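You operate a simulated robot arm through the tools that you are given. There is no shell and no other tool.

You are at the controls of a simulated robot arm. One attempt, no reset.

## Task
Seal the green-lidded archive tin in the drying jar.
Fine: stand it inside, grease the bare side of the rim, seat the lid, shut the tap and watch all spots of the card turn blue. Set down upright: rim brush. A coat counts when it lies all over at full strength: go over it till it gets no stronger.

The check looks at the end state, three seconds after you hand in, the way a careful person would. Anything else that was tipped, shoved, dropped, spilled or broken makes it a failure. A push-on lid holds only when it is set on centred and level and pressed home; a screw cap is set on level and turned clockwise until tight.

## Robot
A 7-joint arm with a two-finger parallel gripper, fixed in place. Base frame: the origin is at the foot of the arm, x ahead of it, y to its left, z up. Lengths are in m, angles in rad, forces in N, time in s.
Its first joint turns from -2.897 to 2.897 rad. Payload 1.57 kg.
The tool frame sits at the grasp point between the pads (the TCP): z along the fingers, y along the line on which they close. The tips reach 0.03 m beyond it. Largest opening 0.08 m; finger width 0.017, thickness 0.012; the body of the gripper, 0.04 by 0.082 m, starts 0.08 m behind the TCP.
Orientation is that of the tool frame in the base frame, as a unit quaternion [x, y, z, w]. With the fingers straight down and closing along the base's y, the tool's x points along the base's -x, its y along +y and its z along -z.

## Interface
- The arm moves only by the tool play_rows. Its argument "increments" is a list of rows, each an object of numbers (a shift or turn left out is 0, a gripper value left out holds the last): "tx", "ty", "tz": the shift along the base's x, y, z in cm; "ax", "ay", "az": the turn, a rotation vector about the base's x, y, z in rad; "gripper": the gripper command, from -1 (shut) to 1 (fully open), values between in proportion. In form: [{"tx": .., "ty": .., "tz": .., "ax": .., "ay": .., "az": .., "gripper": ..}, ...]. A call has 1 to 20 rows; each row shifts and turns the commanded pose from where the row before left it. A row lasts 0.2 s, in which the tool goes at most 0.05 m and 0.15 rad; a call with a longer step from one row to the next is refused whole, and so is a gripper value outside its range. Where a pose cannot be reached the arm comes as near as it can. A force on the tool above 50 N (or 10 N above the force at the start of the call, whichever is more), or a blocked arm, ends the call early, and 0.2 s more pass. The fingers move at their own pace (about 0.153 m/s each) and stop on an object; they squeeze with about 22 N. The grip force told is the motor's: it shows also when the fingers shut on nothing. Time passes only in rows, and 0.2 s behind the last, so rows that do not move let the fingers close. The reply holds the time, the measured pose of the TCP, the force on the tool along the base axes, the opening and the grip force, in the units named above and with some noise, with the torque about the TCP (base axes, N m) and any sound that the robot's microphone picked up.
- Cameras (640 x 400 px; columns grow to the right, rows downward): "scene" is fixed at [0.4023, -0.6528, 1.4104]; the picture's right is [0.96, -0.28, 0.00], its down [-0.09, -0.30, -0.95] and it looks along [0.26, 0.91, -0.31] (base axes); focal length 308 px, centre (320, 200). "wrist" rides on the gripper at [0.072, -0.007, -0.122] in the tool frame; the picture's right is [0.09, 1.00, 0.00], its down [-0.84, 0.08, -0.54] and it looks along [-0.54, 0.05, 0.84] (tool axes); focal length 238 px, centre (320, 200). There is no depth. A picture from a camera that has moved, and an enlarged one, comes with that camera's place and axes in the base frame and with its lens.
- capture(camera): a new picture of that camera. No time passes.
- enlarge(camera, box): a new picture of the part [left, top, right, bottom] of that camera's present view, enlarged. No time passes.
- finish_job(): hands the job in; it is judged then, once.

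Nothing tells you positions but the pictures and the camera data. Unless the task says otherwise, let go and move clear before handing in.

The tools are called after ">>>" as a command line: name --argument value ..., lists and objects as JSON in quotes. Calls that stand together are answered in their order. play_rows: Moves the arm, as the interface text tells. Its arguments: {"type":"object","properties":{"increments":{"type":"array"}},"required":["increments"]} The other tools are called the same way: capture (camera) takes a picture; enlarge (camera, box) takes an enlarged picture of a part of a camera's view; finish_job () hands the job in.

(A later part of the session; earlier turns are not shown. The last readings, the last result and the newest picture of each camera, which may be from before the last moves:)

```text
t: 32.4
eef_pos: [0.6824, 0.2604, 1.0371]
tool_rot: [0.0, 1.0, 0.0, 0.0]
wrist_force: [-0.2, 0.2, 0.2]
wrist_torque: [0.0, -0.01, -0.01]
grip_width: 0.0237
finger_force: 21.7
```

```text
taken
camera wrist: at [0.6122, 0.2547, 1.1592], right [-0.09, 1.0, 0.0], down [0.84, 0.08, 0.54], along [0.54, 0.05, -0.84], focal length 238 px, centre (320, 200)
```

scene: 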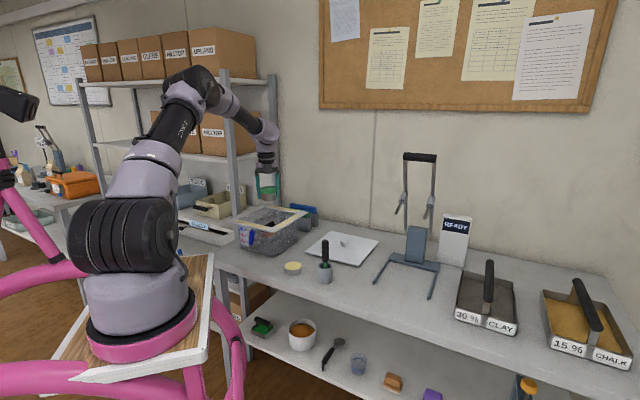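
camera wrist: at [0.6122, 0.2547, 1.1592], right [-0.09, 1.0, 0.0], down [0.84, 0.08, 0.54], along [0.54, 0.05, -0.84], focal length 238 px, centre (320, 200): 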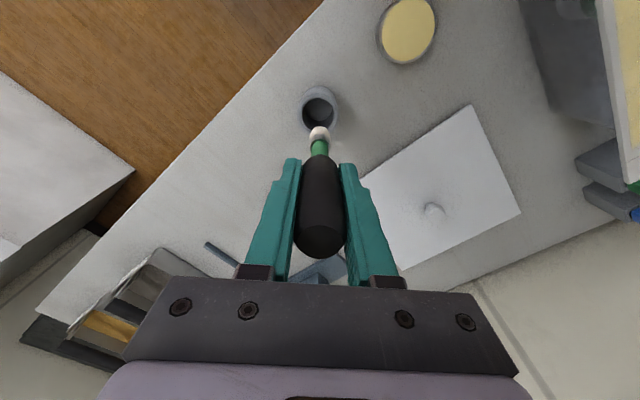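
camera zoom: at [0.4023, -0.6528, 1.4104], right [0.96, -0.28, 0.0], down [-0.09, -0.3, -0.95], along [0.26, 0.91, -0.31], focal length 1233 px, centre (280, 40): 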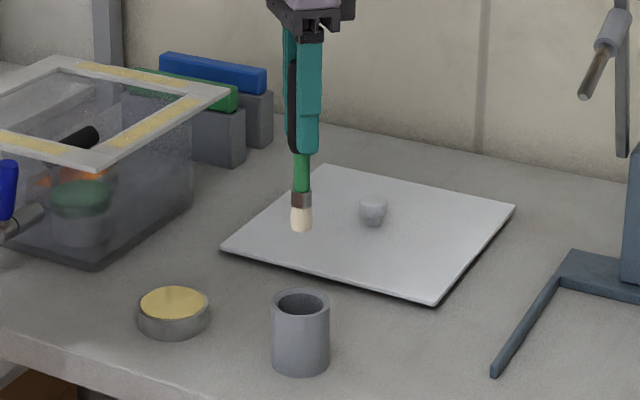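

The brush is round with clean cream bristles, and its tip is about 0.112 m below the TCP. I'm moving it over the grease pot at about (0.585, 0.3525) to load it.

>>> play_rows --increments '[{"tx": -2.43, "ty": 2.3}, {"tx": -2.43, "ty": 2.3}, {"tx": -2.43, "ty": 2.3}, {"tx": -2.43, "ty": 2.3}, {"tz": -3.0}, {"tz": -2.5}, {}]'

>>> capture --camera "wrist"

>>> enlarge --camera "scene" --box '[260, 210, 340, 290]'

```text
t: 34.0
eef_pos: [0.5863, 0.352, 0.98]
tool_rot: [0.0, 1.0, 0.0, 0.0]
wrist_force: [0.4, 0.3, -0.3]
wrist_torque: [0.01, 0.01, 0.01]
grip_width: 0.0235
finger_force: 22.4
```

```text
taken
camera wrist: at [0.5147, 0.3464, 1.1022], right [-0.09, 1.0, 0.0], down [0.84, 0.08, 0.54], along [0.54, 0.05, -0.84], focal length 238 px, centre (320, 200)
```

wrist: 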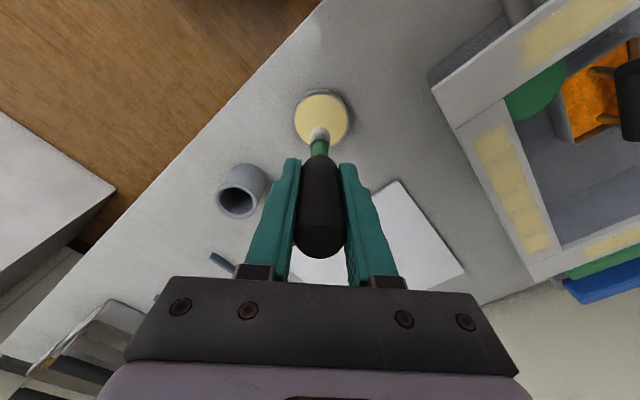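

```text
5.00 times, centred on (300, 250) of scene
camera zoom: at [0.4023, -0.6528, 1.4104], right [0.96, -0.28, 0.0], down [-0.09, -0.3, -0.95], along [0.26, 0.91, -0.31], focal length 1541 px, centre (420, -50)
```

zoom: 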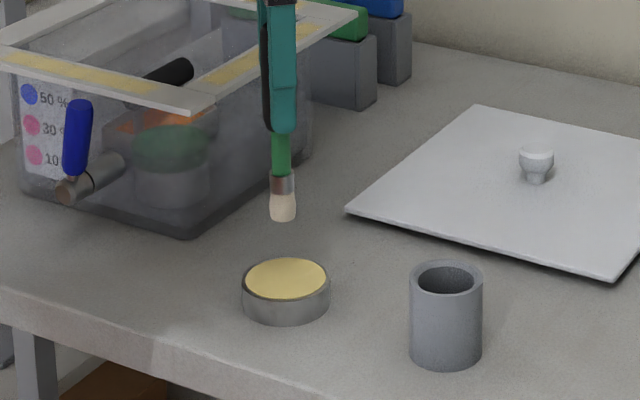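

The tip is centred over the grease. I'm lowering gently until it touches.

>>> play_rows --increments '[{"tx": -0.2, "ty": 0.1, "tz": -2.0}, {"tz": -2.0}, {"tz": -0.5}, {}]'

>>> play_rows --increments '[{"tz": -0.3}, {}, {}]'

>>> enlarge --camera "scene" --box '[270, 230, 320, 280]'

```text
t: 35.0
eef_pos: [0.5835, 0.3534, 0.9352]
tool_rot: [0.0, 1.0, 0.0, 0.0]
wrist_force: [-0.8, 0.4, -0.5]
wrist_torque: [-0.02, 0.03, -0.04]
grip_width: 0.0236
finger_force: 22.1
```

```text
t: 35.8
eef_pos: [0.583, 0.3533, 0.933]
tool_rot: [0.0, 1.0, 0.0, 0.0]
wrist_force: [0.1, 0.6, 0.1]
wrist_torque: [-0.01, -0.02, -0.02]
grip_width: 0.0236
finger_force: 21.9
```

```text
8.00 times, centred on (295, 255) of scene
camera zoom: at [0.4023, -0.6528, 1.4104], right [0.96, -0.28, 0.0], down [-0.09, -0.3, -0.95], along [0.26, 0.91, -0.31], focal length 2465 px, centre (520, -240)
```

zoom: 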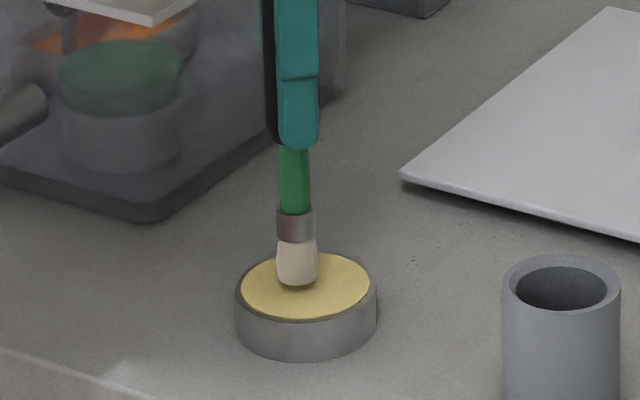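

Nearly touching. I'm going a few mm further, with checks.

>>> play_rows --increments '[{"tz": -0.2}, {}]'

>>> play_rows --increments '[{"tz": -0.2}, {}]'

>>> play_rows --increments '[{"tz": -0.2}, {}]'

>>> enlarge --camera "scene" --box '[270, 230, 320, 280]'

```text
t: 36.4
eef_pos: [0.5835, 0.353, 0.9306]
tool_rot: [0.0, 1.0, 0.0, 0.0]
wrist_force: [0.0, 1.0, -0.7]
wrist_torque: [0.01, -0.02, 0.01]
grip_width: 0.0235
finger_force: 21.5
```

```text
t: 37.0
eef_pos: [0.5828, 0.3529, 0.9277]
tool_rot: [0.0, 1.0, 0.0, 0.0]
wrist_force: [-0.5, 0.6, 0.5]
wrist_torque: [-0.04, 0.01, -0.02]
grip_width: 0.0235
finger_force: 21.9
```

```text
t: 37.6
eef_pos: [0.5828, 0.3545, 0.9267]
tool_rot: [0.0, 1.0, 0.001, 0.001]
wrist_force: [0.2, -1.2, 13.7]
wrist_torque: [-0.19, 0.0, 0.0]
grip_width: 0.0235
finger_force: 22.0
```

```text
8.00 times, centred on (295, 255) of scene
camera zoom: at [0.4023, -0.6528, 1.4104], right [0.96, -0.28, 0.0], down [-0.09, -0.3, -0.95], along [0.26, 0.91, -0.31], focal length 2465 px, centre (520, -240)
```

zoom: 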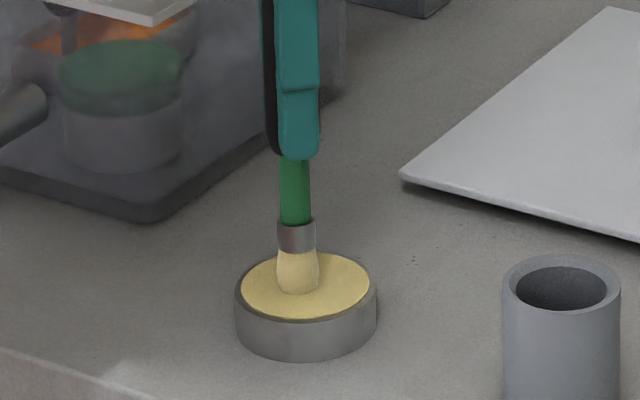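

The bristles have turned yellow, so the brush is loaded. I'm lifting off and carrying it over to the bare side of the rim.

>>> play_rows --increments '[{"tz": 0.3}, {"tz": 1.0}, {"tz": 4.0}, {"tz": 4.0}, {"tz": 4.0}, {"tz": 4.0}, {}]'

>>> enlarge --camera "scene" --box '[260, 190, 340, 290]'

>>> play_rows --increments '[{"tx": -1.6, "ty": 3.9}, {"tx": -1.6, "ty": 3.9}, {"tx": -1.6, "ty": 3.9}, {"tx": -1.6, "ty": 3.9}, {"tx": -1.6, "ty": 3.9}, {"tx": -1.6, "ty": 3.9}, {"tx": -1.6, "ty": 3.9}, {"tx": -1.5, "ty": 4.0}, {}]'

>>> capture --camera "wrist"

>>> enlarge --camera "scene" --box '[220, 170, 330, 270]'

```text
t: 39.2
eef_pos: [0.5831, 0.3522, 1.0993]
tool_rot: [0.001, 1.0, 0.0, 0.0]
wrist_force: [-0.1, -0.2, 0.4]
wrist_torque: [0.04, 0.01, 0.04]
grip_width: 0.0238
finger_force: 21.9
```

```text
4.00 times, centred on (300, 240) of scene
camera zoom: at [0.4023, -0.6528, 1.4104], right [0.96, -0.28, 0.0], down [-0.09, -0.3, -0.95], along [0.26, 0.91, -0.31], focal length 1233 px, centre (400, 40)
```

zoom: 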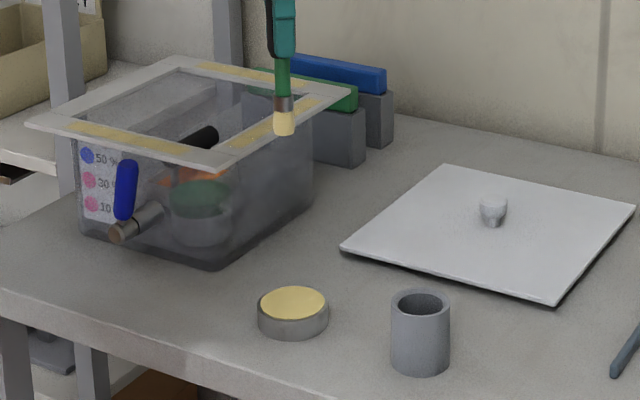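

```text
t: 41.2
eef_pos: [0.454, 0.6666, 1.1013]
tool_rot: [0.0, 1.0, -0.001, 0.0]
wrist_force: [-0.1, 0.0, -0.9]
wrist_torque: [-0.02, 0.02, 0.01]
grip_width: 0.0236
finger_force: 22.2
```

```text
taken
camera wrist: at [0.3842, 0.6611, 1.2243], right [-0.09, 1.0, 0.0], down [0.84, 0.08, 0.54], along [0.54, 0.05, -0.84], focal length 238 px, centre (320, 200)
```

wrist: 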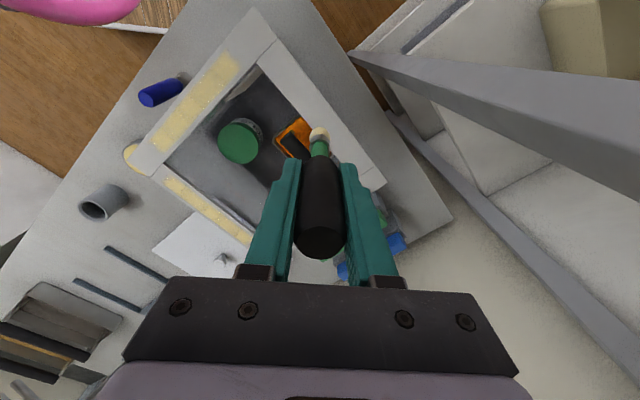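

```text
4.00 times, centred on (275, 220) of scene
camera zoom: at [0.4023, -0.6528, 1.4104], right [0.96, -0.28, 0.0], down [-0.09, -0.3, -0.95], along [0.26, 0.91, -0.31], focal length 1233 px, centre (500, 120)
```

zoom: 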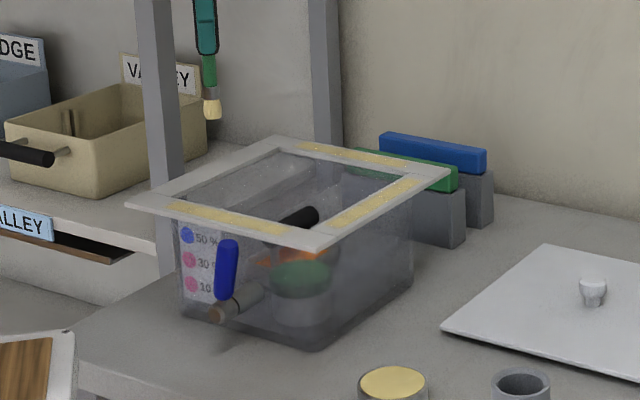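

>>> enlarge --camera "wrist" --box '[200, 0, 420, 220]'

>>> enlarge --camera "scene" --box '[245, 195, 335, 245]'

```text
1.82 times, centred on (310, 110) of wrist
camera zoom: at [0.3842, 0.6611, 1.2243], right [-0.09, 1.0, 0.0], down [0.84, 0.08, 0.54], along [0.54, 0.05, -0.84], focal length 433 px, centre (338, 364)
```

zoom: 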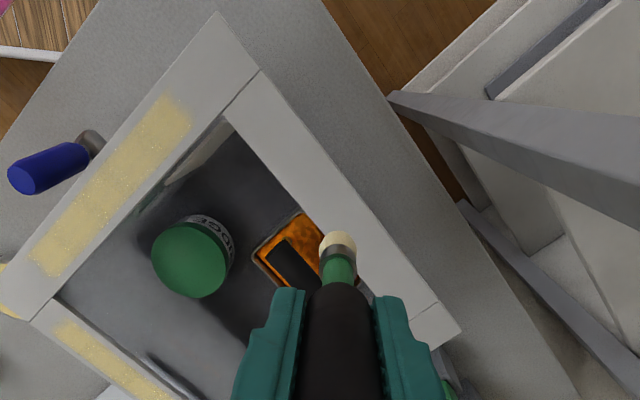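

```text
7.11 times, centred on (290, 220) of scene
camera zoom: at [0.4023, -0.6528, 1.4104], right [0.96, -0.28, 0.0], down [-0.09, -0.3, -0.95], along [0.26, 0.91, -0.31], focal length 2191 px, centre (533, 58)
```

zoom: 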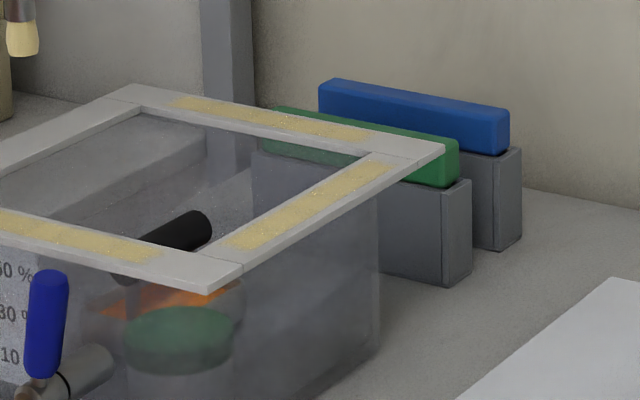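

The strip between the seams near L and F is the bare side. I'm lowering the brush over its midpoint slowly, feeling for contact.

>>> play_rows --increments '[{"tx": 0.3, "ty": 0.25, "tz": -2.0}, {"tz": -2.0}, {}]'

>>> capture --camera "wrist"

>>> enlarge --camera "scene" --box '[230, 185, 310, 245]'

```text
t: 42.0
eef_pos: [0.4593, 0.6693, 1.0594]
tool_rot: [-0.001, 1.0, 0.0, 0.0]
wrist_force: [-0.3, -0.5, -0.8]
wrist_torque: [-0.02, -0.02, 0.01]
grip_width: 0.0235
finger_force: 21.9
```

```text
taken
camera wrist: at [0.3885, 0.6637, 1.1824], right [-0.09, 1.0, 0.0], down [0.84, 0.08, 0.54], along [0.54, 0.05, -0.84], focal length 238 px, centre (320, 200)
```

wrist: 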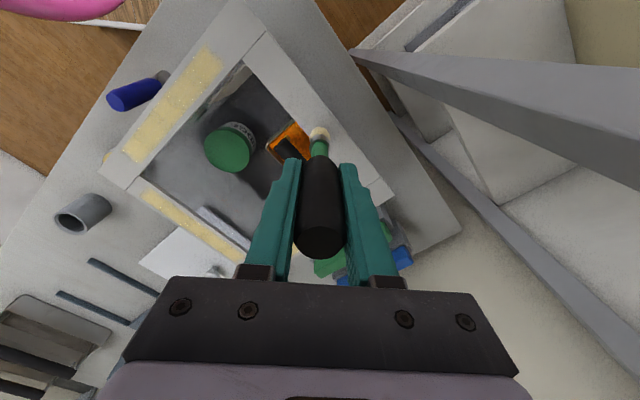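

```text
6.67 times, centred on (270, 215) of scene
camera zoom: at [0.4023, -0.6528, 1.4104], right [0.96, -0.28, 0.0], down [-0.09, -0.3, -0.95], along [0.26, 0.91, -0.31], focal length 2054 px, centre (653, 100)
```

zoom: 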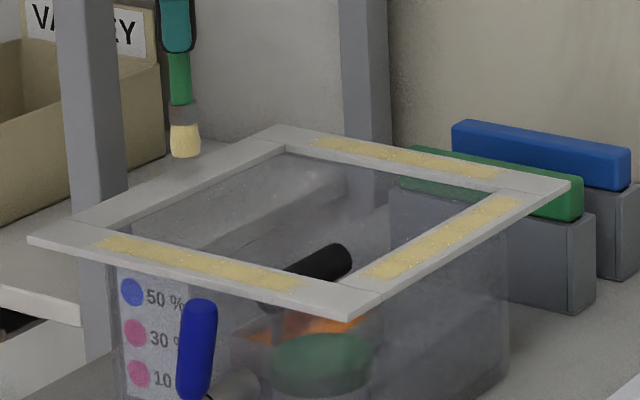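

>>> play_rows --increments '[{"tz": -0.8}, {}]'

>>> play_rows --increments '[{"tz": -0.25}, {}]'

>>> play_rows --increments '[{"tz": -0.2}, {}]'

>>> enlarge --camera "scene" --box '[230, 195, 290, 235]'

>>> enlarge --camera "wrist" --box '[220, 0, 420, 200]'

```text
t: 42.6
eef_pos: [0.461, 0.6688, 1.0509]
tool_rot: [0.0, 1.0, -0.001, 0.0]
wrist_force: [0.1, 1.6, -1.4]
wrist_torque: [0.0, 0.03, -0.02]
grip_width: 0.0237
finger_force: 21.7
```

```text
t: 43.2
eef_pos: [0.46, 0.6686, 1.0498]
tool_rot: [0.0, 1.0, 0.0, 0.0]
wrist_force: [-0.6, -0.2, -0.7]
wrist_torque: [0.0, 0.02, -0.01]
grip_width: 0.0237
finger_force: 22.2
```

```text
t: 43.8
eef_pos: [0.4589, 0.6694, 1.0474]
tool_rot: [0.0, 1.0, 0.0, 0.0]
wrist_force: [-0.2, -0.1, -0.4]
wrist_torque: [-0.01, 0.01, 0.01]
grip_width: 0.0235
finger_force: 21.8
```

```text
10.00 times, centred on (260, 215) of scene
camera zoom: at [0.4023, -0.6528, 1.4104], right [0.96, -0.28, 0.0], down [-0.09, -0.3, -0.95], along [0.26, 0.91, -0.31], focal length 3082 px, centre (920, 50)
```

zoom: 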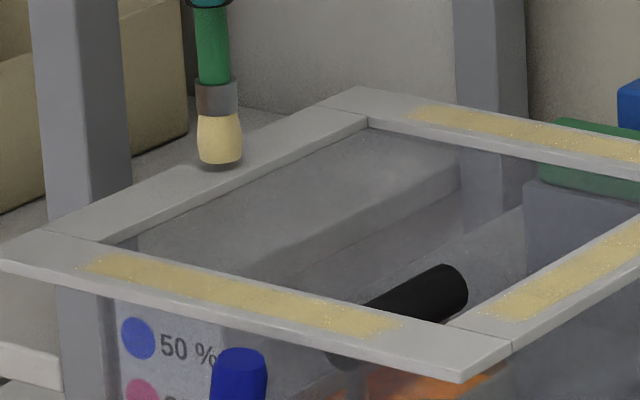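

```text
2.00 times, centred on (320, 100) of wrist
camera zoom: at [0.3884, 0.6632, 1.1698], right [-0.09, 1.0, 0.0], down [0.84, 0.08, 0.54], along [0.54, 0.05, -0.84], focal length 477 px, centre (320, 400)
```

zoom: 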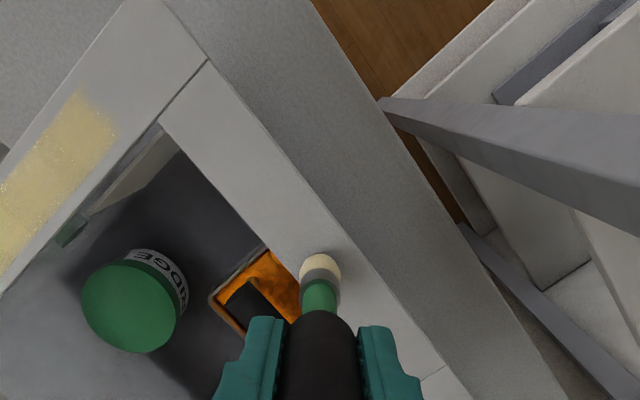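

The tip is a couple of mm above the strip's centre line. I'm going a bit lower.

>>> play_rows --increments '[{"tz": -0.2}, {}]'

>>> play_rows --increments '[{"tz": -0.15}, {}]'

>>> enlarge --camera "scene" --box '[230, 195, 290, 235]'

```text
t: 44.4
eef_pos: [0.4591, 0.6696, 1.0461]
tool_rot: [0.0, 1.0, 0.0, 0.0]
wrist_force: [-0.7, 0.3, -0.3]
wrist_torque: [0.02, 0.02, 0.0]
grip_width: 0.0236
finger_force: 22.1
```

```text
t: 45.0
eef_pos: [0.459, 0.6687, 1.0431]
tool_rot: [0.0, 1.0, 0.0, 0.0]
wrist_force: [-0.1, -0.9, 0.0]
wrist_torque: [-0.01, 0.03, 0.0]
grip_width: 0.0236
finger_force: 22.2
```

```text
10.00 times, centred on (260, 215) of scene
camera zoom: at [0.4023, -0.6528, 1.4104], right [0.96, -0.28, 0.0], down [-0.09, -0.3, -0.95], along [0.26, 0.91, -0.31], focal length 3082 px, centre (920, 50)
```

zoom: 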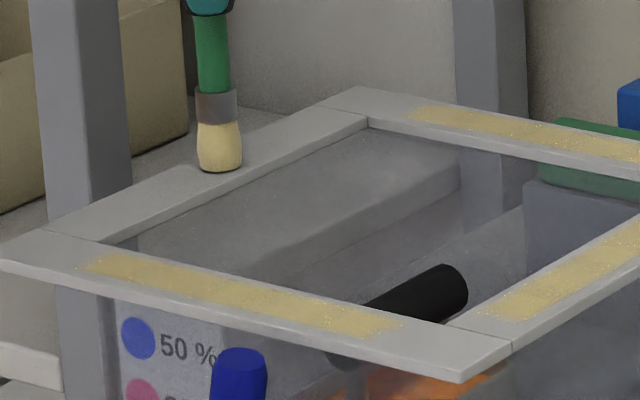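

>>> play_rows --increments '[{"tz": -0.1}, {}]'

>>> play_rows --increments '[{"tz": -0.1}, {}]'

>>> enlarge --camera "scene" --box '[230, 195, 290, 235]'

```text
t: 45.6
eef_pos: [0.4595, 0.6691, 1.0425]
tool_rot: [0.0, 1.0, 0.0, 0.0]
wrist_force: [-1.1, -0.3, -0.4]
wrist_torque: [-0.03, -0.03, 0.01]
grip_width: 0.0236
finger_force: 21.8
```

```text
t: 46.2
eef_pos: [0.4588, 0.6695, 1.0419]
tool_rot: [0.0, 1.0, 0.001, 0.0]
wrist_force: [-0.2, -0.4, 7.7]
wrist_torque: [-0.11, -0.02, 0.0]
grip_width: 0.0238
finger_force: 21.4
```

```text
10.00 times, centred on (260, 215) of scene
camera zoom: at [0.4023, -0.6528, 1.4104], right [0.96, -0.28, 0.0], down [-0.09, -0.3, -0.95], along [0.26, 0.91, -0.31], focal length 3082 px, centre (920, 50)
```

zoom: 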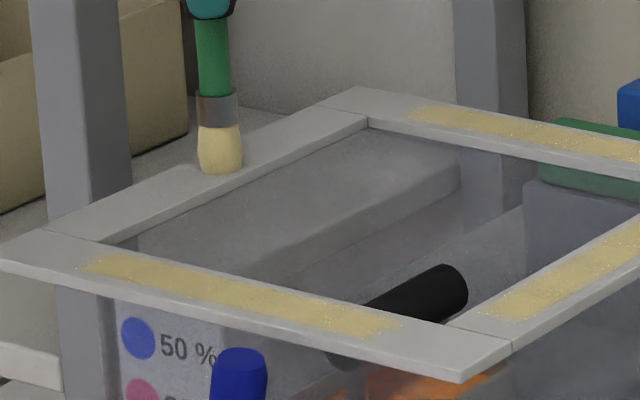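

I have light contact (about 8 N). I'm easing off slightly and making a short test stroke along the strip to see whether it coats without moving the jar.

>>> play_rows --increments '[{"tz": 0.05}, {"tx": 0.712, "ty": 0.702}, {"tx": 0.712, "ty": 0.702}, {"tx": 0.712, "ty": 0.702}, {}]'

>>> enlarge --camera "scene" --box '[230, 195, 290, 235]'

>>> enlarge --camera "wrist" --box '[220, 0, 420, 200]'

```text
t: 47.4
eef_pos: [0.4737, 0.6838, 1.0415]
tool_rot: [0.0, 1.0, 0.001, 0.001]
wrist_force: [-0.5, -3.7, 12.5]
wrist_torque: [-0.32, -0.06, -0.04]
grip_width: 0.0237
finger_force: 21.7
out of reach, approached as far as the arm can: row 4
```

```text
10.00 times, centred on (260, 215) of scene
camera zoom: at [0.4023, -0.6528, 1.4104], right [0.96, -0.28, 0.0], down [-0.09, -0.3, -0.95], along [0.26, 0.91, -0.31], focal length 3082 px, centre (920, 50)
```

zoom: 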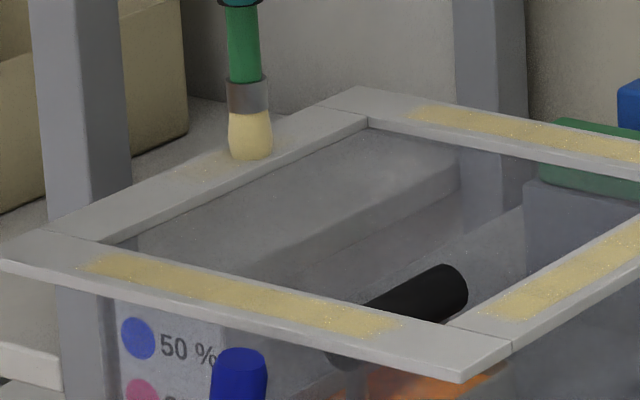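

```text
2.00 times, centred on (320, 100) of wrist
camera zoom: at [0.4023, 0.6784, 1.1643], right [-0.09, 1.0, 0.0], down [0.84, 0.08, 0.54], along [0.54, 0.05, -0.84], focal length 477 px, centre (320, 400)
```

zoom: 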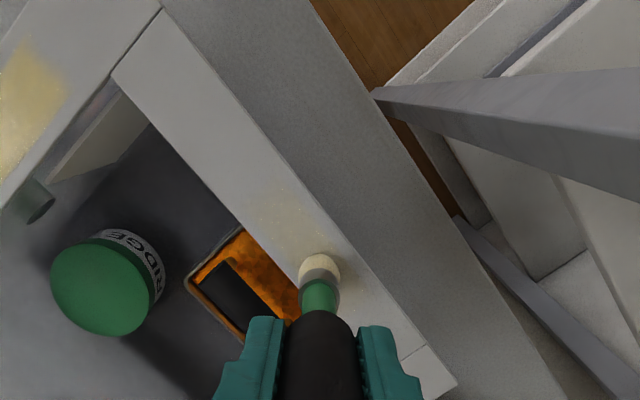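

The brush leaves a light coat and the jar hasn't moved, but the arm reported its reach limit with this wrist yaw. I'm lifting slightly and turning the tool toward a more natural yaw; the brush is round, so that's harmless.

>>> play_rows --increments '[{"tz": 1.0}, {"tz": 1.0}, {"az": 0.15}, {"az": 0.15}, {"az": 0.15}, {"az": 0.15}, {"az": 0.1}, {}]'

>>> play_rows --increments '[{"tx": 1.4, "ty": 1.4}, {"tx": 1.4, "ty": 1.4}, {}]'

>>> capture --camera "wrist"

>>> capture --camera "scene"

```text
t: 49.2
eef_pos: [0.4698, 0.6829, 1.0602]
tool_rot: [-0.343, 0.939, 0.0, 0.001]
wrist_force: [0.6, 0.0, -0.1]
wrist_torque: [0.04, -0.03, 0.03]
grip_width: 0.0236
finger_force: 21.9
out of reach, approached as far as the arm can: row 4
```

```text
t: 50.0
eef_pos: [0.4731, 0.684, 1.0571]
tool_rot: [-0.343, 0.939, 0.0, -0.001]
wrist_force: [0.0, 0.9, -0.2]
wrist_torque: [0.0, 0.01, 0.0]
grip_width: 0.0235
finger_force: 22.1
out of reach, approached as far as the arm can: row 1, 2
```

```text
taken
camera wrist: at [0.4238, 0.6334, 1.1785], right [-0.71, 0.7, 0.0], down [0.59, 0.6, 0.54], along [0.38, 0.39, -0.84], focal length 238 px, centre (320, 200)
```

wrist: 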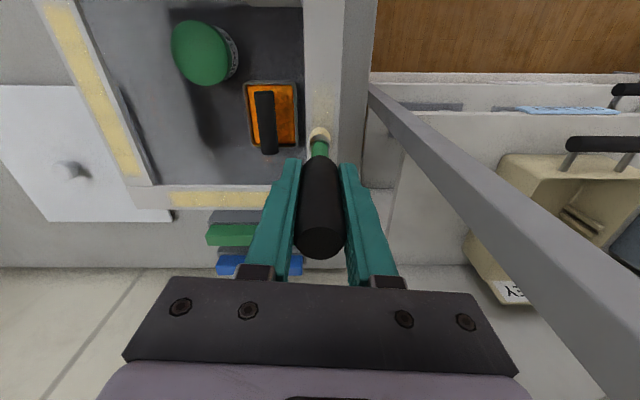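

```text
taken
```

scene: 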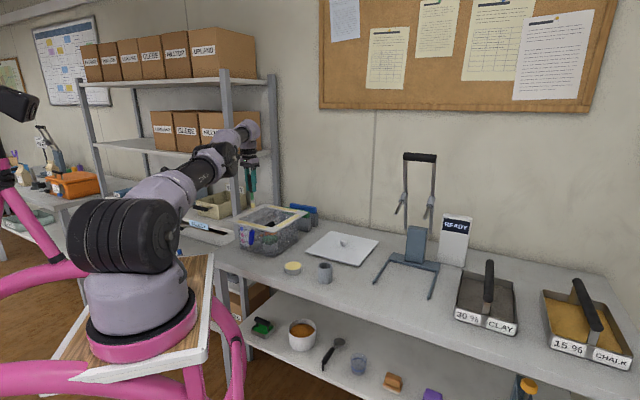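

The arm is at full stretch at this height with the tool vertical. I'll pull back a bit and tilt the tool outward by about 0.28 rad so that the brush tip can reach the far end of the strip.

>>> play_rows --increments '[{"tx": -2.0, "ty": -2.0, "tz": 1.0}, {"tx": -2.0, "ty": -2.0, "tz": 1.0}, {"ax": 0.114, "ay": -0.0814}, {"ax": 0.114, "ay": -0.0814}, {}]'

>>> capture --camera "wrist"

>>> enlarge --camera "scene" --box '[220, 150, 320, 240]'

```text
t: 51.2
eef_pos: [0.4603, 0.7428, 1.0924]
tool_rot: [-0.339, 0.93, 0.078, 0.115]
wrist_force: [0.2, 0.0, -0.9]
wrist_torque: [0.01, 0.04, 0.01]
grip_width: 0.0236
finger_force: 22.2
out of reach, approached as far as the arm can: row 1, 2, 3, 4
```

```text
taken
camera wrist: at [0.3932, 0.6667, 1.1897], right [-0.71, 0.7, 0.04], down [0.48, 0.45, 0.75], along [0.5, 0.56, -0.66], focal length 238 px, centre (320, 200)
```

wrist: 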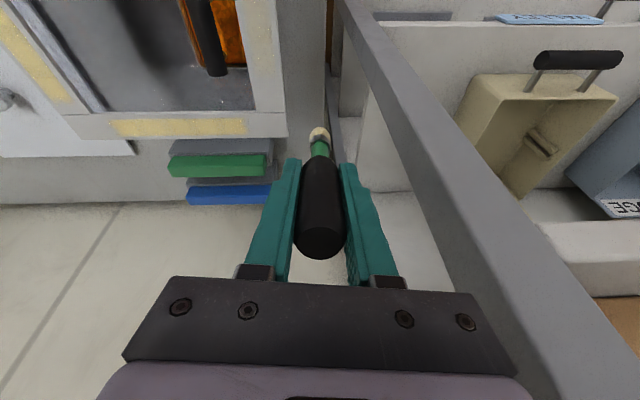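

```text
4.44 times, centred on (270, 195) of scene
camera zoom: at [0.4023, -0.6528, 1.4104], right [0.96, -0.28, 0.0], down [-0.09, -0.3, -0.95], along [0.26, 0.91, -0.31], focal length 1370 px, centre (542, 222)
```

zoom: 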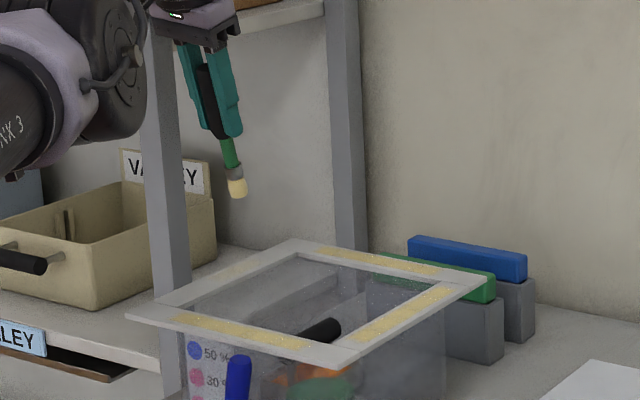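

The reached pose differs from what I expected, so I'm holding still for a moment to read the steady state before moving on.

>>> play_rows --increments '[{}, {}]'

>>> capture --camera "scene"

```text
t: 51.8
eef_pos: [0.4602, 0.7423, 1.0907]
tool_rot: [-0.339, 0.93, 0.078, 0.115]
wrist_force: [0.7, 1.2, -0.6]
wrist_torque: [-0.04, 0.01, 0.01]
grip_width: 0.0239
finger_force: 22.1
```

```text
taken
```

scene: 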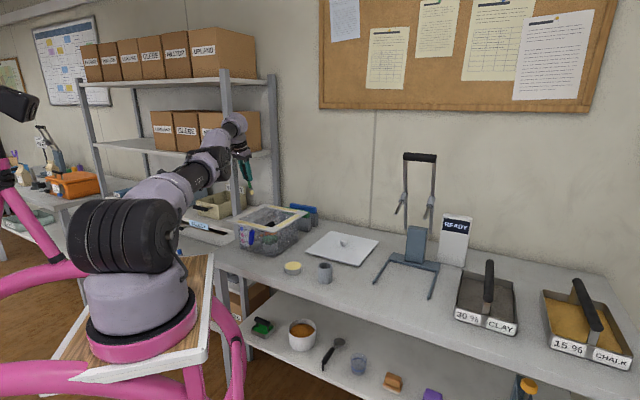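

>>> play_rows --increments '[{"tx": -1.5, "ty": -2.5}, {"tx": -1.5, "ty": -2.5}, {}]'

>>> capture --camera "scene"

```text
t: 52.6
eef_pos: [0.4497, 0.7441, 1.0964]
tool_rot: [-0.34, 0.93, 0.077, 0.114]
wrist_force: [-0.6, -0.6, -1.2]
wrist_torque: [-0.05, -0.03, 0.0]
grip_width: 0.0237
finger_force: 22.0
out of reach, approached as far as the arm can: row 1, 2
```

```text
taken
```

scene: 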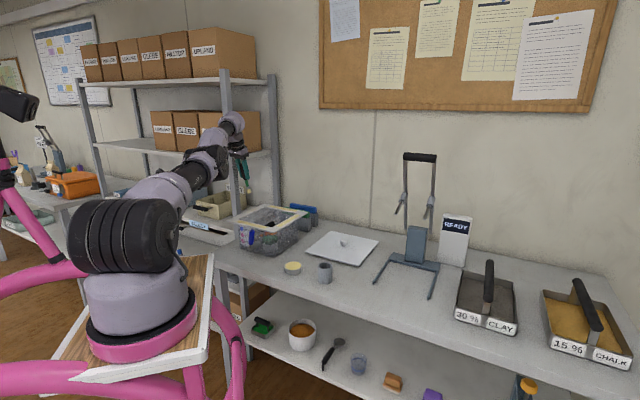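

>>> enlarge --camera "scene" --box '[60, 70, 320, 280]'

>>> capture --camera "wrist"

```text
1.90 times, centred on (190, 175) of scene
camera zoom: at [0.4023, -0.6528, 1.4104], right [0.96, -0.28, 0.0], down [-0.09, -0.3, -0.95], along [0.26, 0.91, -0.31], focal length 587 px, centre (568, 248)
```

zoom: 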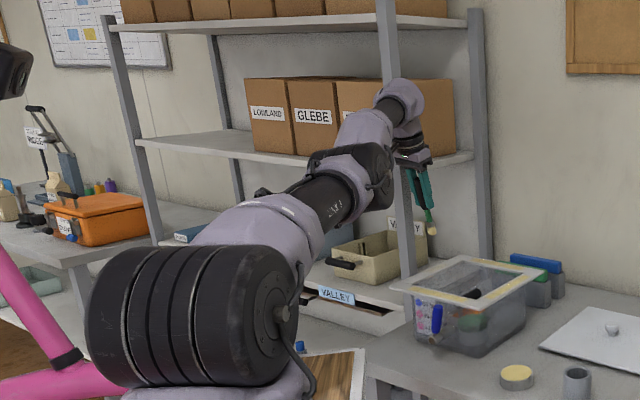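

```text
taken
camera wrist: at [0.3817, 0.6686, 1.1955], right [-0.71, 0.7, 0.04], down [0.49, 0.45, 0.75], along [0.5, 0.56, -0.66], focal length 238 px, centre (320, 200)
```

wrist: 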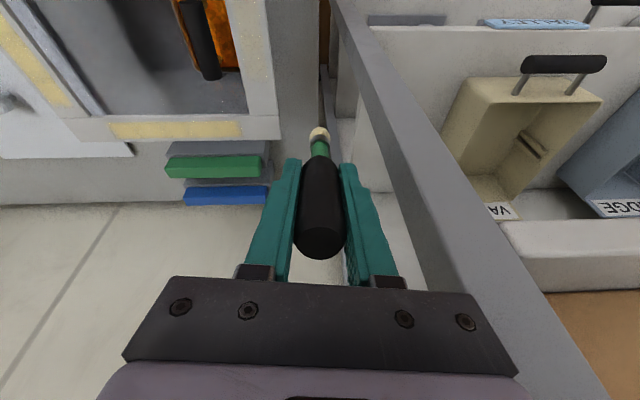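

The arm has locked nearly straight, a singular stretch. I'll command a larger retraction toward the base so the elbow can bend again, keeping the tip above the rim.

>>> play_rows --increments '[{"tx": -2.5, "ty": -4.0, "tz": 0.5}, {"tx": -2.5, "ty": -4.0, "tz": 0.5}, {}]'

>>> enlarge --camera "scene" --box '[60, 70, 320, 280]'

```text
t: 53.4
eef_pos: [0.4172, 0.7471, 1.1203]
tool_rot: [-0.34, 0.93, 0.078, 0.115]
wrist_force: [-0.2, 0.9, -0.7]
wrist_torque: [0.03, -0.02, 0.0]
grip_width: 0.0235
finger_force: 22.3
out of reach, approached as far as the arm can: row 1, 2
```

```text
1.90 times, centred on (190, 175) of scene
camera zoom: at [0.4023, -0.6528, 1.4104], right [0.96, -0.28, 0.0], down [-0.09, -0.3, -0.95], along [0.26, 0.91, -0.31], focal length 587 px, centre (568, 248)
```

zoom: 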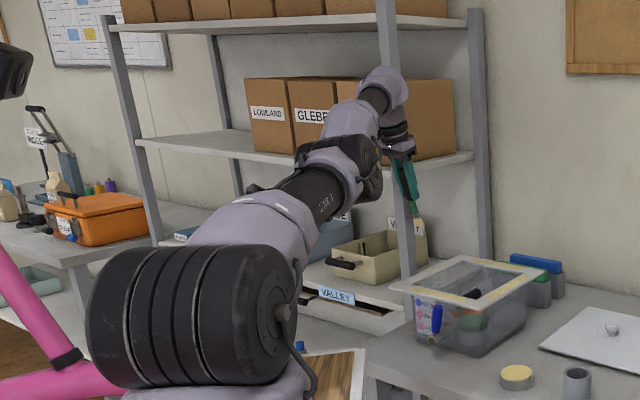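

The wrist is stuck on its full-reach sphere. I'll try small steps straight along the inward radial direction (inward and slightly down), which is what lets the elbow start bending.

>>> play_rows --increments '[{"tx": -0.17, "ty": -0.31, "tz": -0.35}, {"tx": -0.17, "ty": -0.31, "tz": -0.35}, {"tx": -0.17, "ty": -0.31, "tz": -0.35}, {"tx": -0.17, "ty": -0.31, "tz": -0.35}]'

```text
t: 54.4
eef_pos: [0.4175, 0.7476, 1.1112]
tool_rot: [-0.339, 0.931, 0.078, 0.116]
wrist_force: [13.5, -14.7, 11.8]
wrist_torque: [0.41, 0.28, -0.12]
grip_width: 0.0233
finger_force: 22.1
out of reach, approached as far as the arm can: row 1, 2, 3, 4
```

There's an unexpected contact force, so I'm looking immediately.

>>> enlarge --camera "scene" --box '[190, 80, 310, 230]'

>>> capture --camera "wrist"

```text
2.67 times, centred on (250, 155) of scene
camera zoom: at [0.4023, -0.6528, 1.4104], right [0.96, -0.28, 0.0], down [-0.09, -0.3, -0.95], along [0.26, 0.91, -0.31], focal length 822 px, centre (507, 320)
```

zoom: 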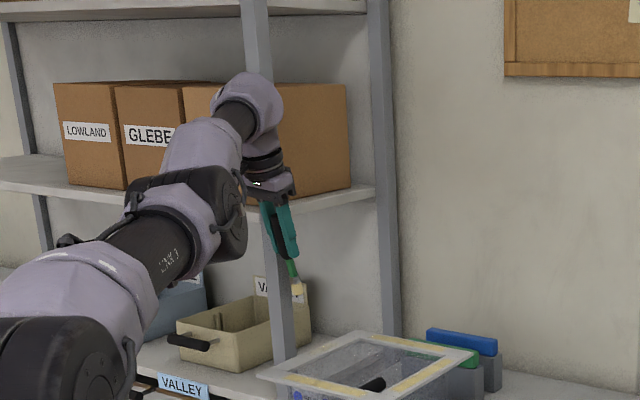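

```text
taken
camera wrist: at [0.3488, 0.6728, 1.2101], right [-0.71, 0.7, 0.04], down [0.48, 0.45, 0.75], along [0.51, 0.56, -0.66], focal length 238 px, centre (320, 200)
```

wrist: 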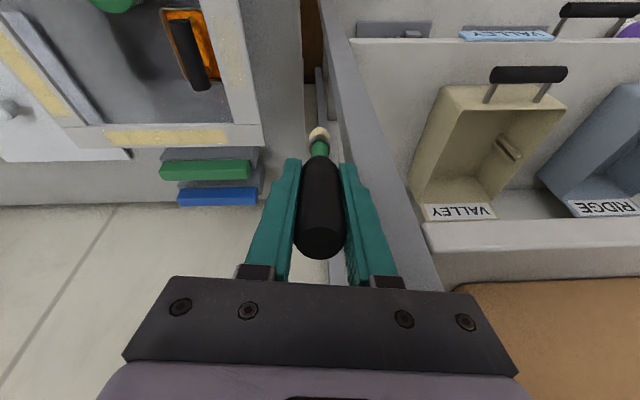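

The gripper is brushing the shelf upright at (0.42, 0.84). I'm moving straight away from it along the arc toward the bench, where there is free room.

>>> play_rows --increments '[{"tx": 1.9, "ty": -1.2}, {"tx": 2.0, "ty": -1.2}, {}]'

>>> enlarge --camera "scene" --box '[190, 80, 310, 230]'

```text
t: 55.2
eef_pos: [0.4542, 0.7404, 1.1147]
tool_rot: [-0.339, 0.931, 0.078, 0.115]
wrist_force: [0.3, 0.0, -0.9]
wrist_torque: [0.0, 0.01, -0.02]
grip_width: 0.0234
finger_force: 22.0
out of reach, approached as far as the arm can: row 1, 2
```

```text
2.67 times, centred on (250, 155) of scene
camera zoom: at [0.4023, -0.6528, 1.4104], right [0.96, -0.28, 0.0], down [-0.09, -0.3, -0.95], along [0.26, 0.91, -0.31], focal length 822 px, centre (507, 320)
```

zoom: 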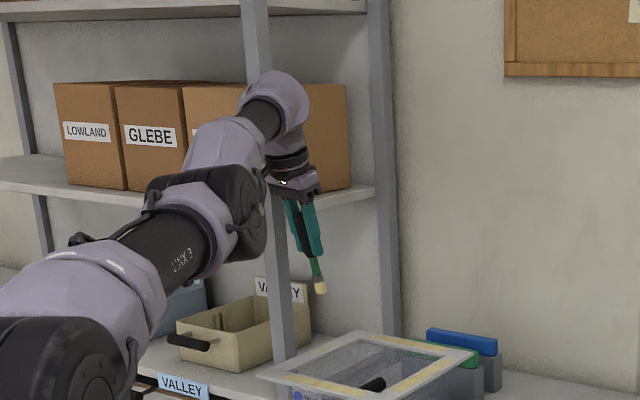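

Contact is gone and nothing looks displaced. I'm continuing along the arc to about 45° azimuth, away from the shelf.

>>> play_rows --increments '[{"tx": 3.7, "ty": -2.4}, {"tx": 3.6, "ty": -2.6}, {"tx": 3.4, "ty": -2.8}, {"tx": 3.2, "ty": -3.0}, {}]'

>>> capture --camera "scene"

```text
t: 56.4
eef_pos: [0.6131, 0.6794, 1.1237]
tool_rot: [-0.339, 0.931, 0.078, 0.114]
wrist_force: [-0.7, -0.1, 0.8]
wrist_torque: [0.04, 0.01, -0.01]
grip_width: 0.0233
finger_force: 21.9
out of reach, approached as far as the arm can: row 1, 2, 3, 4
```

```text
taken
```

scene: 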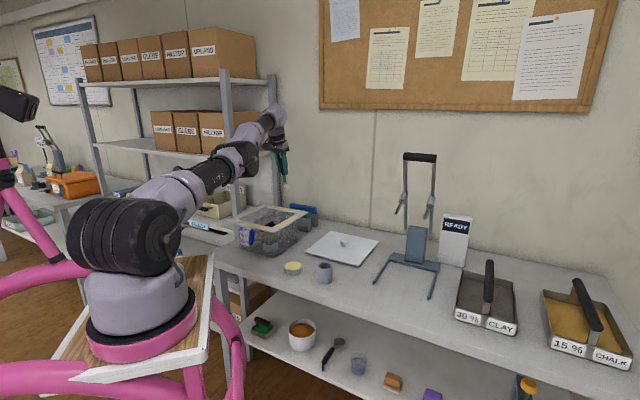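

>>> enlarge --camera "scene" --box '[60, 80, 320, 280]'

>>> capture --camera "wrist"

```text
2.00 times, centred on (190, 180) of scene
camera zoom: at [0.4023, -0.6528, 1.4104], right [0.96, -0.28, 0.0], down [-0.09, -0.3, -0.95], along [0.26, 0.91, -0.31], focal length 616 px, centre (580, 240)
```

zoom: 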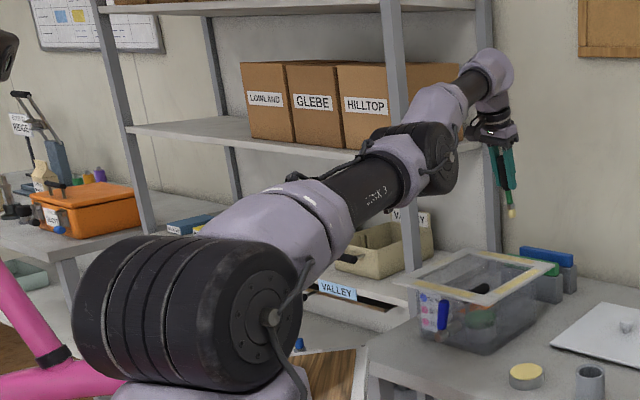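

```text
taken
camera wrist: at [0.546, 0.6037, 1.2224], right [-0.71, 0.7, 0.04], down [0.49, 0.45, 0.75], along [0.5, 0.56, -0.66], focal length 238 px, centre (320, 200)
```

wrist: 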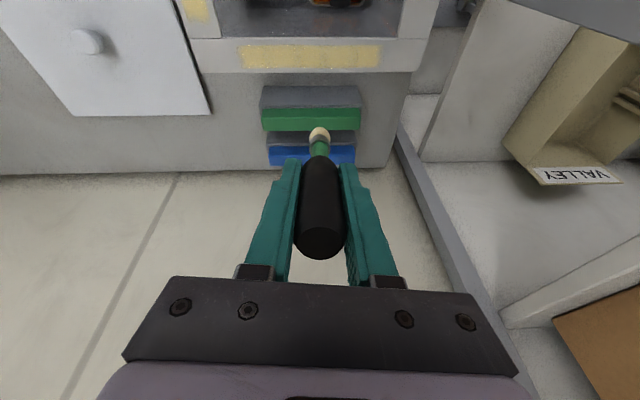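

The arm is straight and seems to be on the wrong side of its elbow stretch. Here there is free space, so I'll push slightly outward through full stretch, then pull in, to let the elbow flip back.

>>> play_rows --increments '[{"tx": 1.7, "ty": 2.0, "tz": 0.5}, {}]'

>>> play_rows --increments '[{"tx": -0.5, "ty": -0.6, "tz": -0.2}, {}]'

```text
t: 57.0
eef_pos: [0.6135, 0.6834, 1.1236]
tool_rot: [-0.339, 0.93, 0.079, 0.115]
wrist_force: [0.3, -0.5, -0.8]
wrist_torque: [0.0, 0.03, 0.0]
grip_width: 0.0236
finger_force: 22.1
out of reach, approached as far as the arm can: row 1
```

```text
t: 57.6
eef_pos: [0.6092, 0.6808, 1.1235]
tool_rot: [-0.339, 0.931, 0.077, 0.115]
wrist_force: [-0.8, 1.6, -0.2]
wrist_torque: [0.02, 0.02, -0.03]
grip_width: 0.0236
finger_force: 22.2
out of reach, approached as far as the arm can: row 1
```

>>> play_rows --increments '[{"tx": -0.5, "ty": -0.8, "tz": 0.0}, {"tx": -0.5, "ty": -0.8, "tz": 0.0}, {}]'

>>> play_rows --increments '[{"tz": -1.0}, {"tz": -1.0}, {}]'

```text
t: 58.4
eef_pos: [0.6088, 0.6823, 1.1257]
tool_rot: [-0.339, 0.93, 0.078, 0.115]
wrist_force: [-1.1, 0.3, -0.4]
wrist_torque: [0.0, -0.02, -0.01]
grip_width: 0.0238
finger_force: 22.0
out of reach, approached as far as the arm can: row 1, 2
```

```text
t: 59.2
eef_pos: [0.6102, 0.6833, 1.1046]
tool_rot: [-0.34, 0.93, 0.078, 0.114]
wrist_force: [-0.2, -0.7, 0.1]
wrist_torque: [0.03, -0.01, 0.0]
grip_width: 0.024
finger_force: 21.9
out of reach, approached as far as the arm can: row 2
```

>>> play_rows --increments '[{"tx": 0.7, "ty": 0.8, "tz": 0.0}, {"tx": 0.7, "ty": 0.8, "tz": 0.0}, {"tx": 0.7, "ty": 0.8}, {"tx": 0.7, "ty": 0.8}, {}]'

>>> play_rows --increments '[{"tx": -2.9, "ty": -3.4, "tz": -1.0}, {}]'

```text
t: 60.4
eef_pos: [0.6099, 0.6857, 1.1046]
tool_rot: [-0.339, 0.93, 0.078, 0.115]
wrist_force: [0.3, -0.2, -0.6]
wrist_torque: [0.01, 0.01, -0.01]
grip_width: 0.0237
finger_force: 22.5
out of reach, approached as far as the arm can: row 1, 2, 3, 4
```

```text
t: 61.0
eef_pos: [0.6053, 0.6882, 1.1026]
tool_rot: [-0.339, 0.93, 0.078, 0.115]
wrist_force: [0.2, 0.9, 0.2]
wrist_torque: [-0.01, 0.0, -0.01]
grip_width: 0.0238
finger_force: 21.5
out of reach, approached as far as the arm can: row 1
```

Both inward and outward moves are blocked, so it's a true singular stretch. I'll try a pull aimed exactly from the wrist toward the shoulder.

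>>> play_rows --increments '[{"tx": -2.2, "ty": -3.8, "tz": -0.8}, {"tx": -2.2, "ty": -3.8, "tz": -0.8}, {}]'

>>> enlarge --camera "scene" --box '[60, 80, 320, 280]'

```text
t: 61.8
eef_pos: [0.6055, 0.6873, 1.1023]
tool_rot: [-0.339, 0.931, 0.079, 0.114]
wrist_force: [0.3, -0.1, -0.9]
wrist_torque: [0.01, -0.03, 0.0]
grip_width: 0.0235
finger_force: 22.1
out of reach, approached as far as the arm can: row 1, 2
```

```text
2.00 times, centred on (190, 180) of scene
camera zoom: at [0.4023, -0.6528, 1.4104], right [0.96, -0.28, 0.0], down [-0.09, -0.3, -0.95], along [0.26, 0.91, -0.31], focal length 616 px, centre (580, 240)
```

zoom: 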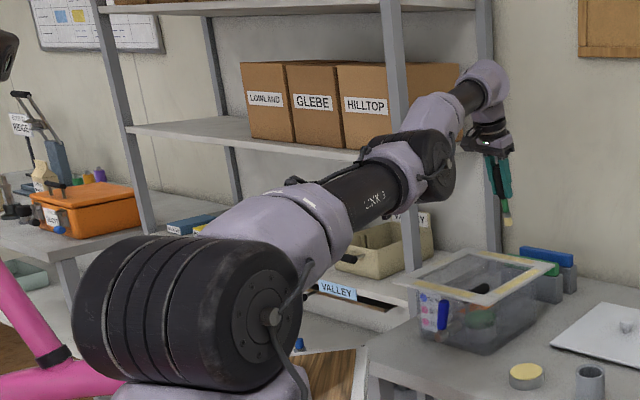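

At full stretch, only a vertical move makes the elbow and shoulder share motion, and moving down should bend the elbow the right way. There's about 9 cm of free height here, so I'll go down a little and then inward.

>>> play_rows --increments '[{"tz": -2.0}, {"tx": -0.5, "ty": -0.8, "tz": -1.0}, {}]'

>>> play_rows --increments '[{"tx": -1.0, "ty": -1.7, "tz": -0.3}, {"tx": -1.0, "ty": -1.7, "tz": 0.0}, {}]'

```text
t: 62.6
eef_pos: [0.6036, 0.6913, 1.0742]
tool_rot: [-0.339, 0.931, 0.078, 0.114]
wrist_force: [0.3, 0.8, -1.0]
wrist_torque: [0.02, -0.02, 0.0]
grip_width: 0.0235
finger_force: 22.4
out of reach, approached as far as the arm can: row 1, 2
```

```text
t: 63.4
eef_pos: [0.6005, 0.6929, 1.0771]
tool_rot: [-0.339, 0.931, 0.078, 0.114]
wrist_force: [-0.9, -0.3, -0.3]
wrist_torque: [0.01, -0.01, 0.0]
grip_width: 0.0237
finger_force: 21.7
out of reach, approached as far as the arm can: row 1, 2
```

The pattern fits an elbow just past straight, blocked by its joint limit. I'll stretch fully outward first, then move down so the elbow passes to its normal side, and then pull in.

>>> play_rows --increments '[{"tz": 2.0}, {"tz": 2.0}, {"tx": 0.8, "ty": 1.4}, {"tx": 0.8, "ty": 1.4}, {"tz": -1.5}, {"tz": -1.5}, {"tx": -0.4, "ty": -0.7, "tz": -0.5}, {}]'

>>> play_rows --increments '[{"tx": -0.8, "ty": -1.4, "tz": -0.2}, {"tx": -0.8, "ty": -1.4, "tz": 0.0}, {}]'

```text
t: 65.2
eef_pos: [0.597, 0.695, 1.0823]
tool_rot: [-0.339, 0.931, 0.078, 0.114]
wrist_force: [0.5, 0.4, 0.4]
wrist_torque: [0.0, 0.0, -0.04]
grip_width: 0.0238
finger_force: 21.8
out of reach, approached as far as the arm can: row 2, 3, 4, 6, 7
```

```text
t: 66.0
eef_pos: [0.5952, 0.6942, 1.0825]
tool_rot: [-0.339, 0.931, 0.078, 0.114]
wrist_force: [-0.4, 0.0, -1.1]
wrist_torque: [0.01, -0.01, 0.01]
grip_width: 0.0236
finger_force: 21.8
out of reach, approached as far as the arm can: row 1, 2
```

>>> play_rows --increments '[{"tx": 0.1, "ty": 0.17}, {"tx": 0.1, "ty": 0.17}, {"tx": 0.1, "ty": 0.17}, {"tx": 0.1, "ty": 0.17}, {"tx": 0.1, "ty": 0.17}, {"tx": 0.1, "ty": 0.17}, {"tx": 0.1, "ty": 0.17}, {"tx": 0.1, "ty": 0.17}]'

>>> play_rows --increments '[{"tx": -0.1, "ty": -0.17}, {"tx": -0.1, "ty": -0.17}, {"tx": -0.1, "ty": -0.17}, {"tx": -0.1, "ty": -0.17}, {"tx": -0.1, "ty": -0.17}, {"tx": -0.1, "ty": -0.17}, {"tx": -0.1, "ty": -0.17}, {"tx": -0.1, "ty": -0.17}, {"tx": -0.1, "ty": -0.17}, {"tx": -0.1, "ty": -0.17}]'

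```text
t: 67.8
eef_pos: [0.5948, 0.6984, 1.0811]
tool_rot: [-0.339, 0.93, 0.079, 0.115]
wrist_force: [0.1, 0.2, -0.4]
wrist_torque: [0.02, 0.02, 0.0]
grip_width: 0.0235
finger_force: 22.6
out of reach, approached as far as the arm can: row 3, 5, 7
```

```text
t: 70.0
eef_pos: [0.5875, 0.6834, 1.0815]
tool_rot: [-0.339, 0.93, 0.079, 0.115]
wrist_force: [0.5, 0.1, -0.4]
wrist_torque: [0.0, 0.0, 0.01]
grip_width: 0.0236
finger_force: 22.0
```

The small inward steps all succeeded, so the elbow is bending again. I'm continuing inward with small, then larger, steps.

>>> play_rows --increments '[{"tx": -0.15, "ty": -0.26}, {"tx": -0.15, "ty": -0.26}, {"tx": -0.2, "ty": -0.35}, {"tx": -0.2, "ty": -0.35}, {"tx": -0.25, "ty": -0.43}, {"tx": -0.3, "ty": -0.5}, {"tx": -0.35, "ty": -0.6}, {"tx": -0.4, "ty": -0.7}, {"tx": -0.5, "ty": -0.85}, {"tx": -0.5, "ty": -0.85}, {"tx": -0.5, "ty": -0.85}, {}]'

>>> capture --camera "scene"

```text
t: 72.6
eef_pos: [0.5521, 0.6231, 1.0825]
tool_rot: [-0.338, 0.931, 0.079, 0.115]
wrist_force: [0.3, 0.1, -0.3]
wrist_torque: [0.0, 0.0, -0.01]
grip_width: 0.0237
finger_force: 21.8
```

```text
taken
```

scene: 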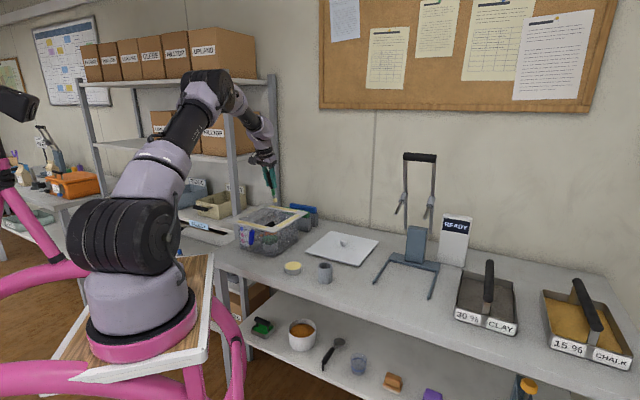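

The arm is back in a healthy elbow-up posture. From now on I'll avoid the outer limit. I'm checking the strip and the brush now.

>>> capture --camera "wrist"

>>> enlarge --camera "scene" --box '[225, 175, 315, 235]'

```text
taken
camera wrist: at [0.4846, 0.5475, 1.1796], right [-0.71, 0.7, 0.04], down [0.49, 0.45, 0.75], along [0.5, 0.56, -0.66], focal length 238 px, centre (320, 200)
```

wrist: 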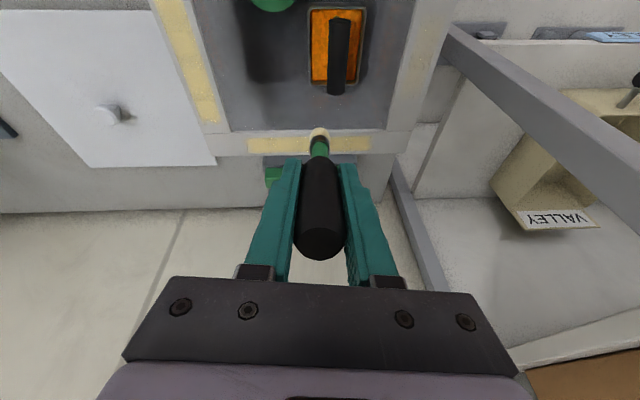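

```text
6.67 times, centred on (270, 205) of scene
camera zoom: at [0.4023, -0.6528, 1.4104], right [0.96, -0.28, 0.0], down [-0.09, -0.3, -0.95], along [0.26, 0.91, -0.31], focal length 2054 px, centre (653, 167)
```

zoom: 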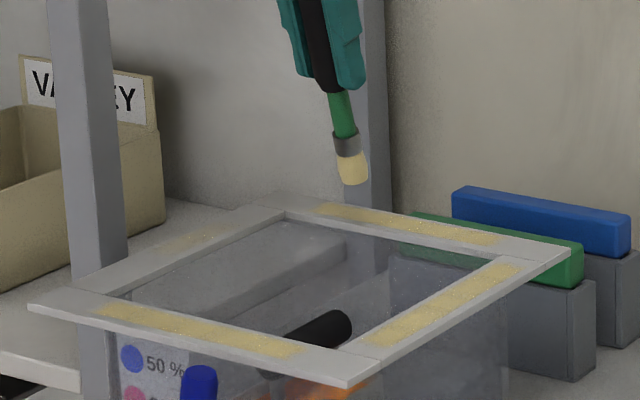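

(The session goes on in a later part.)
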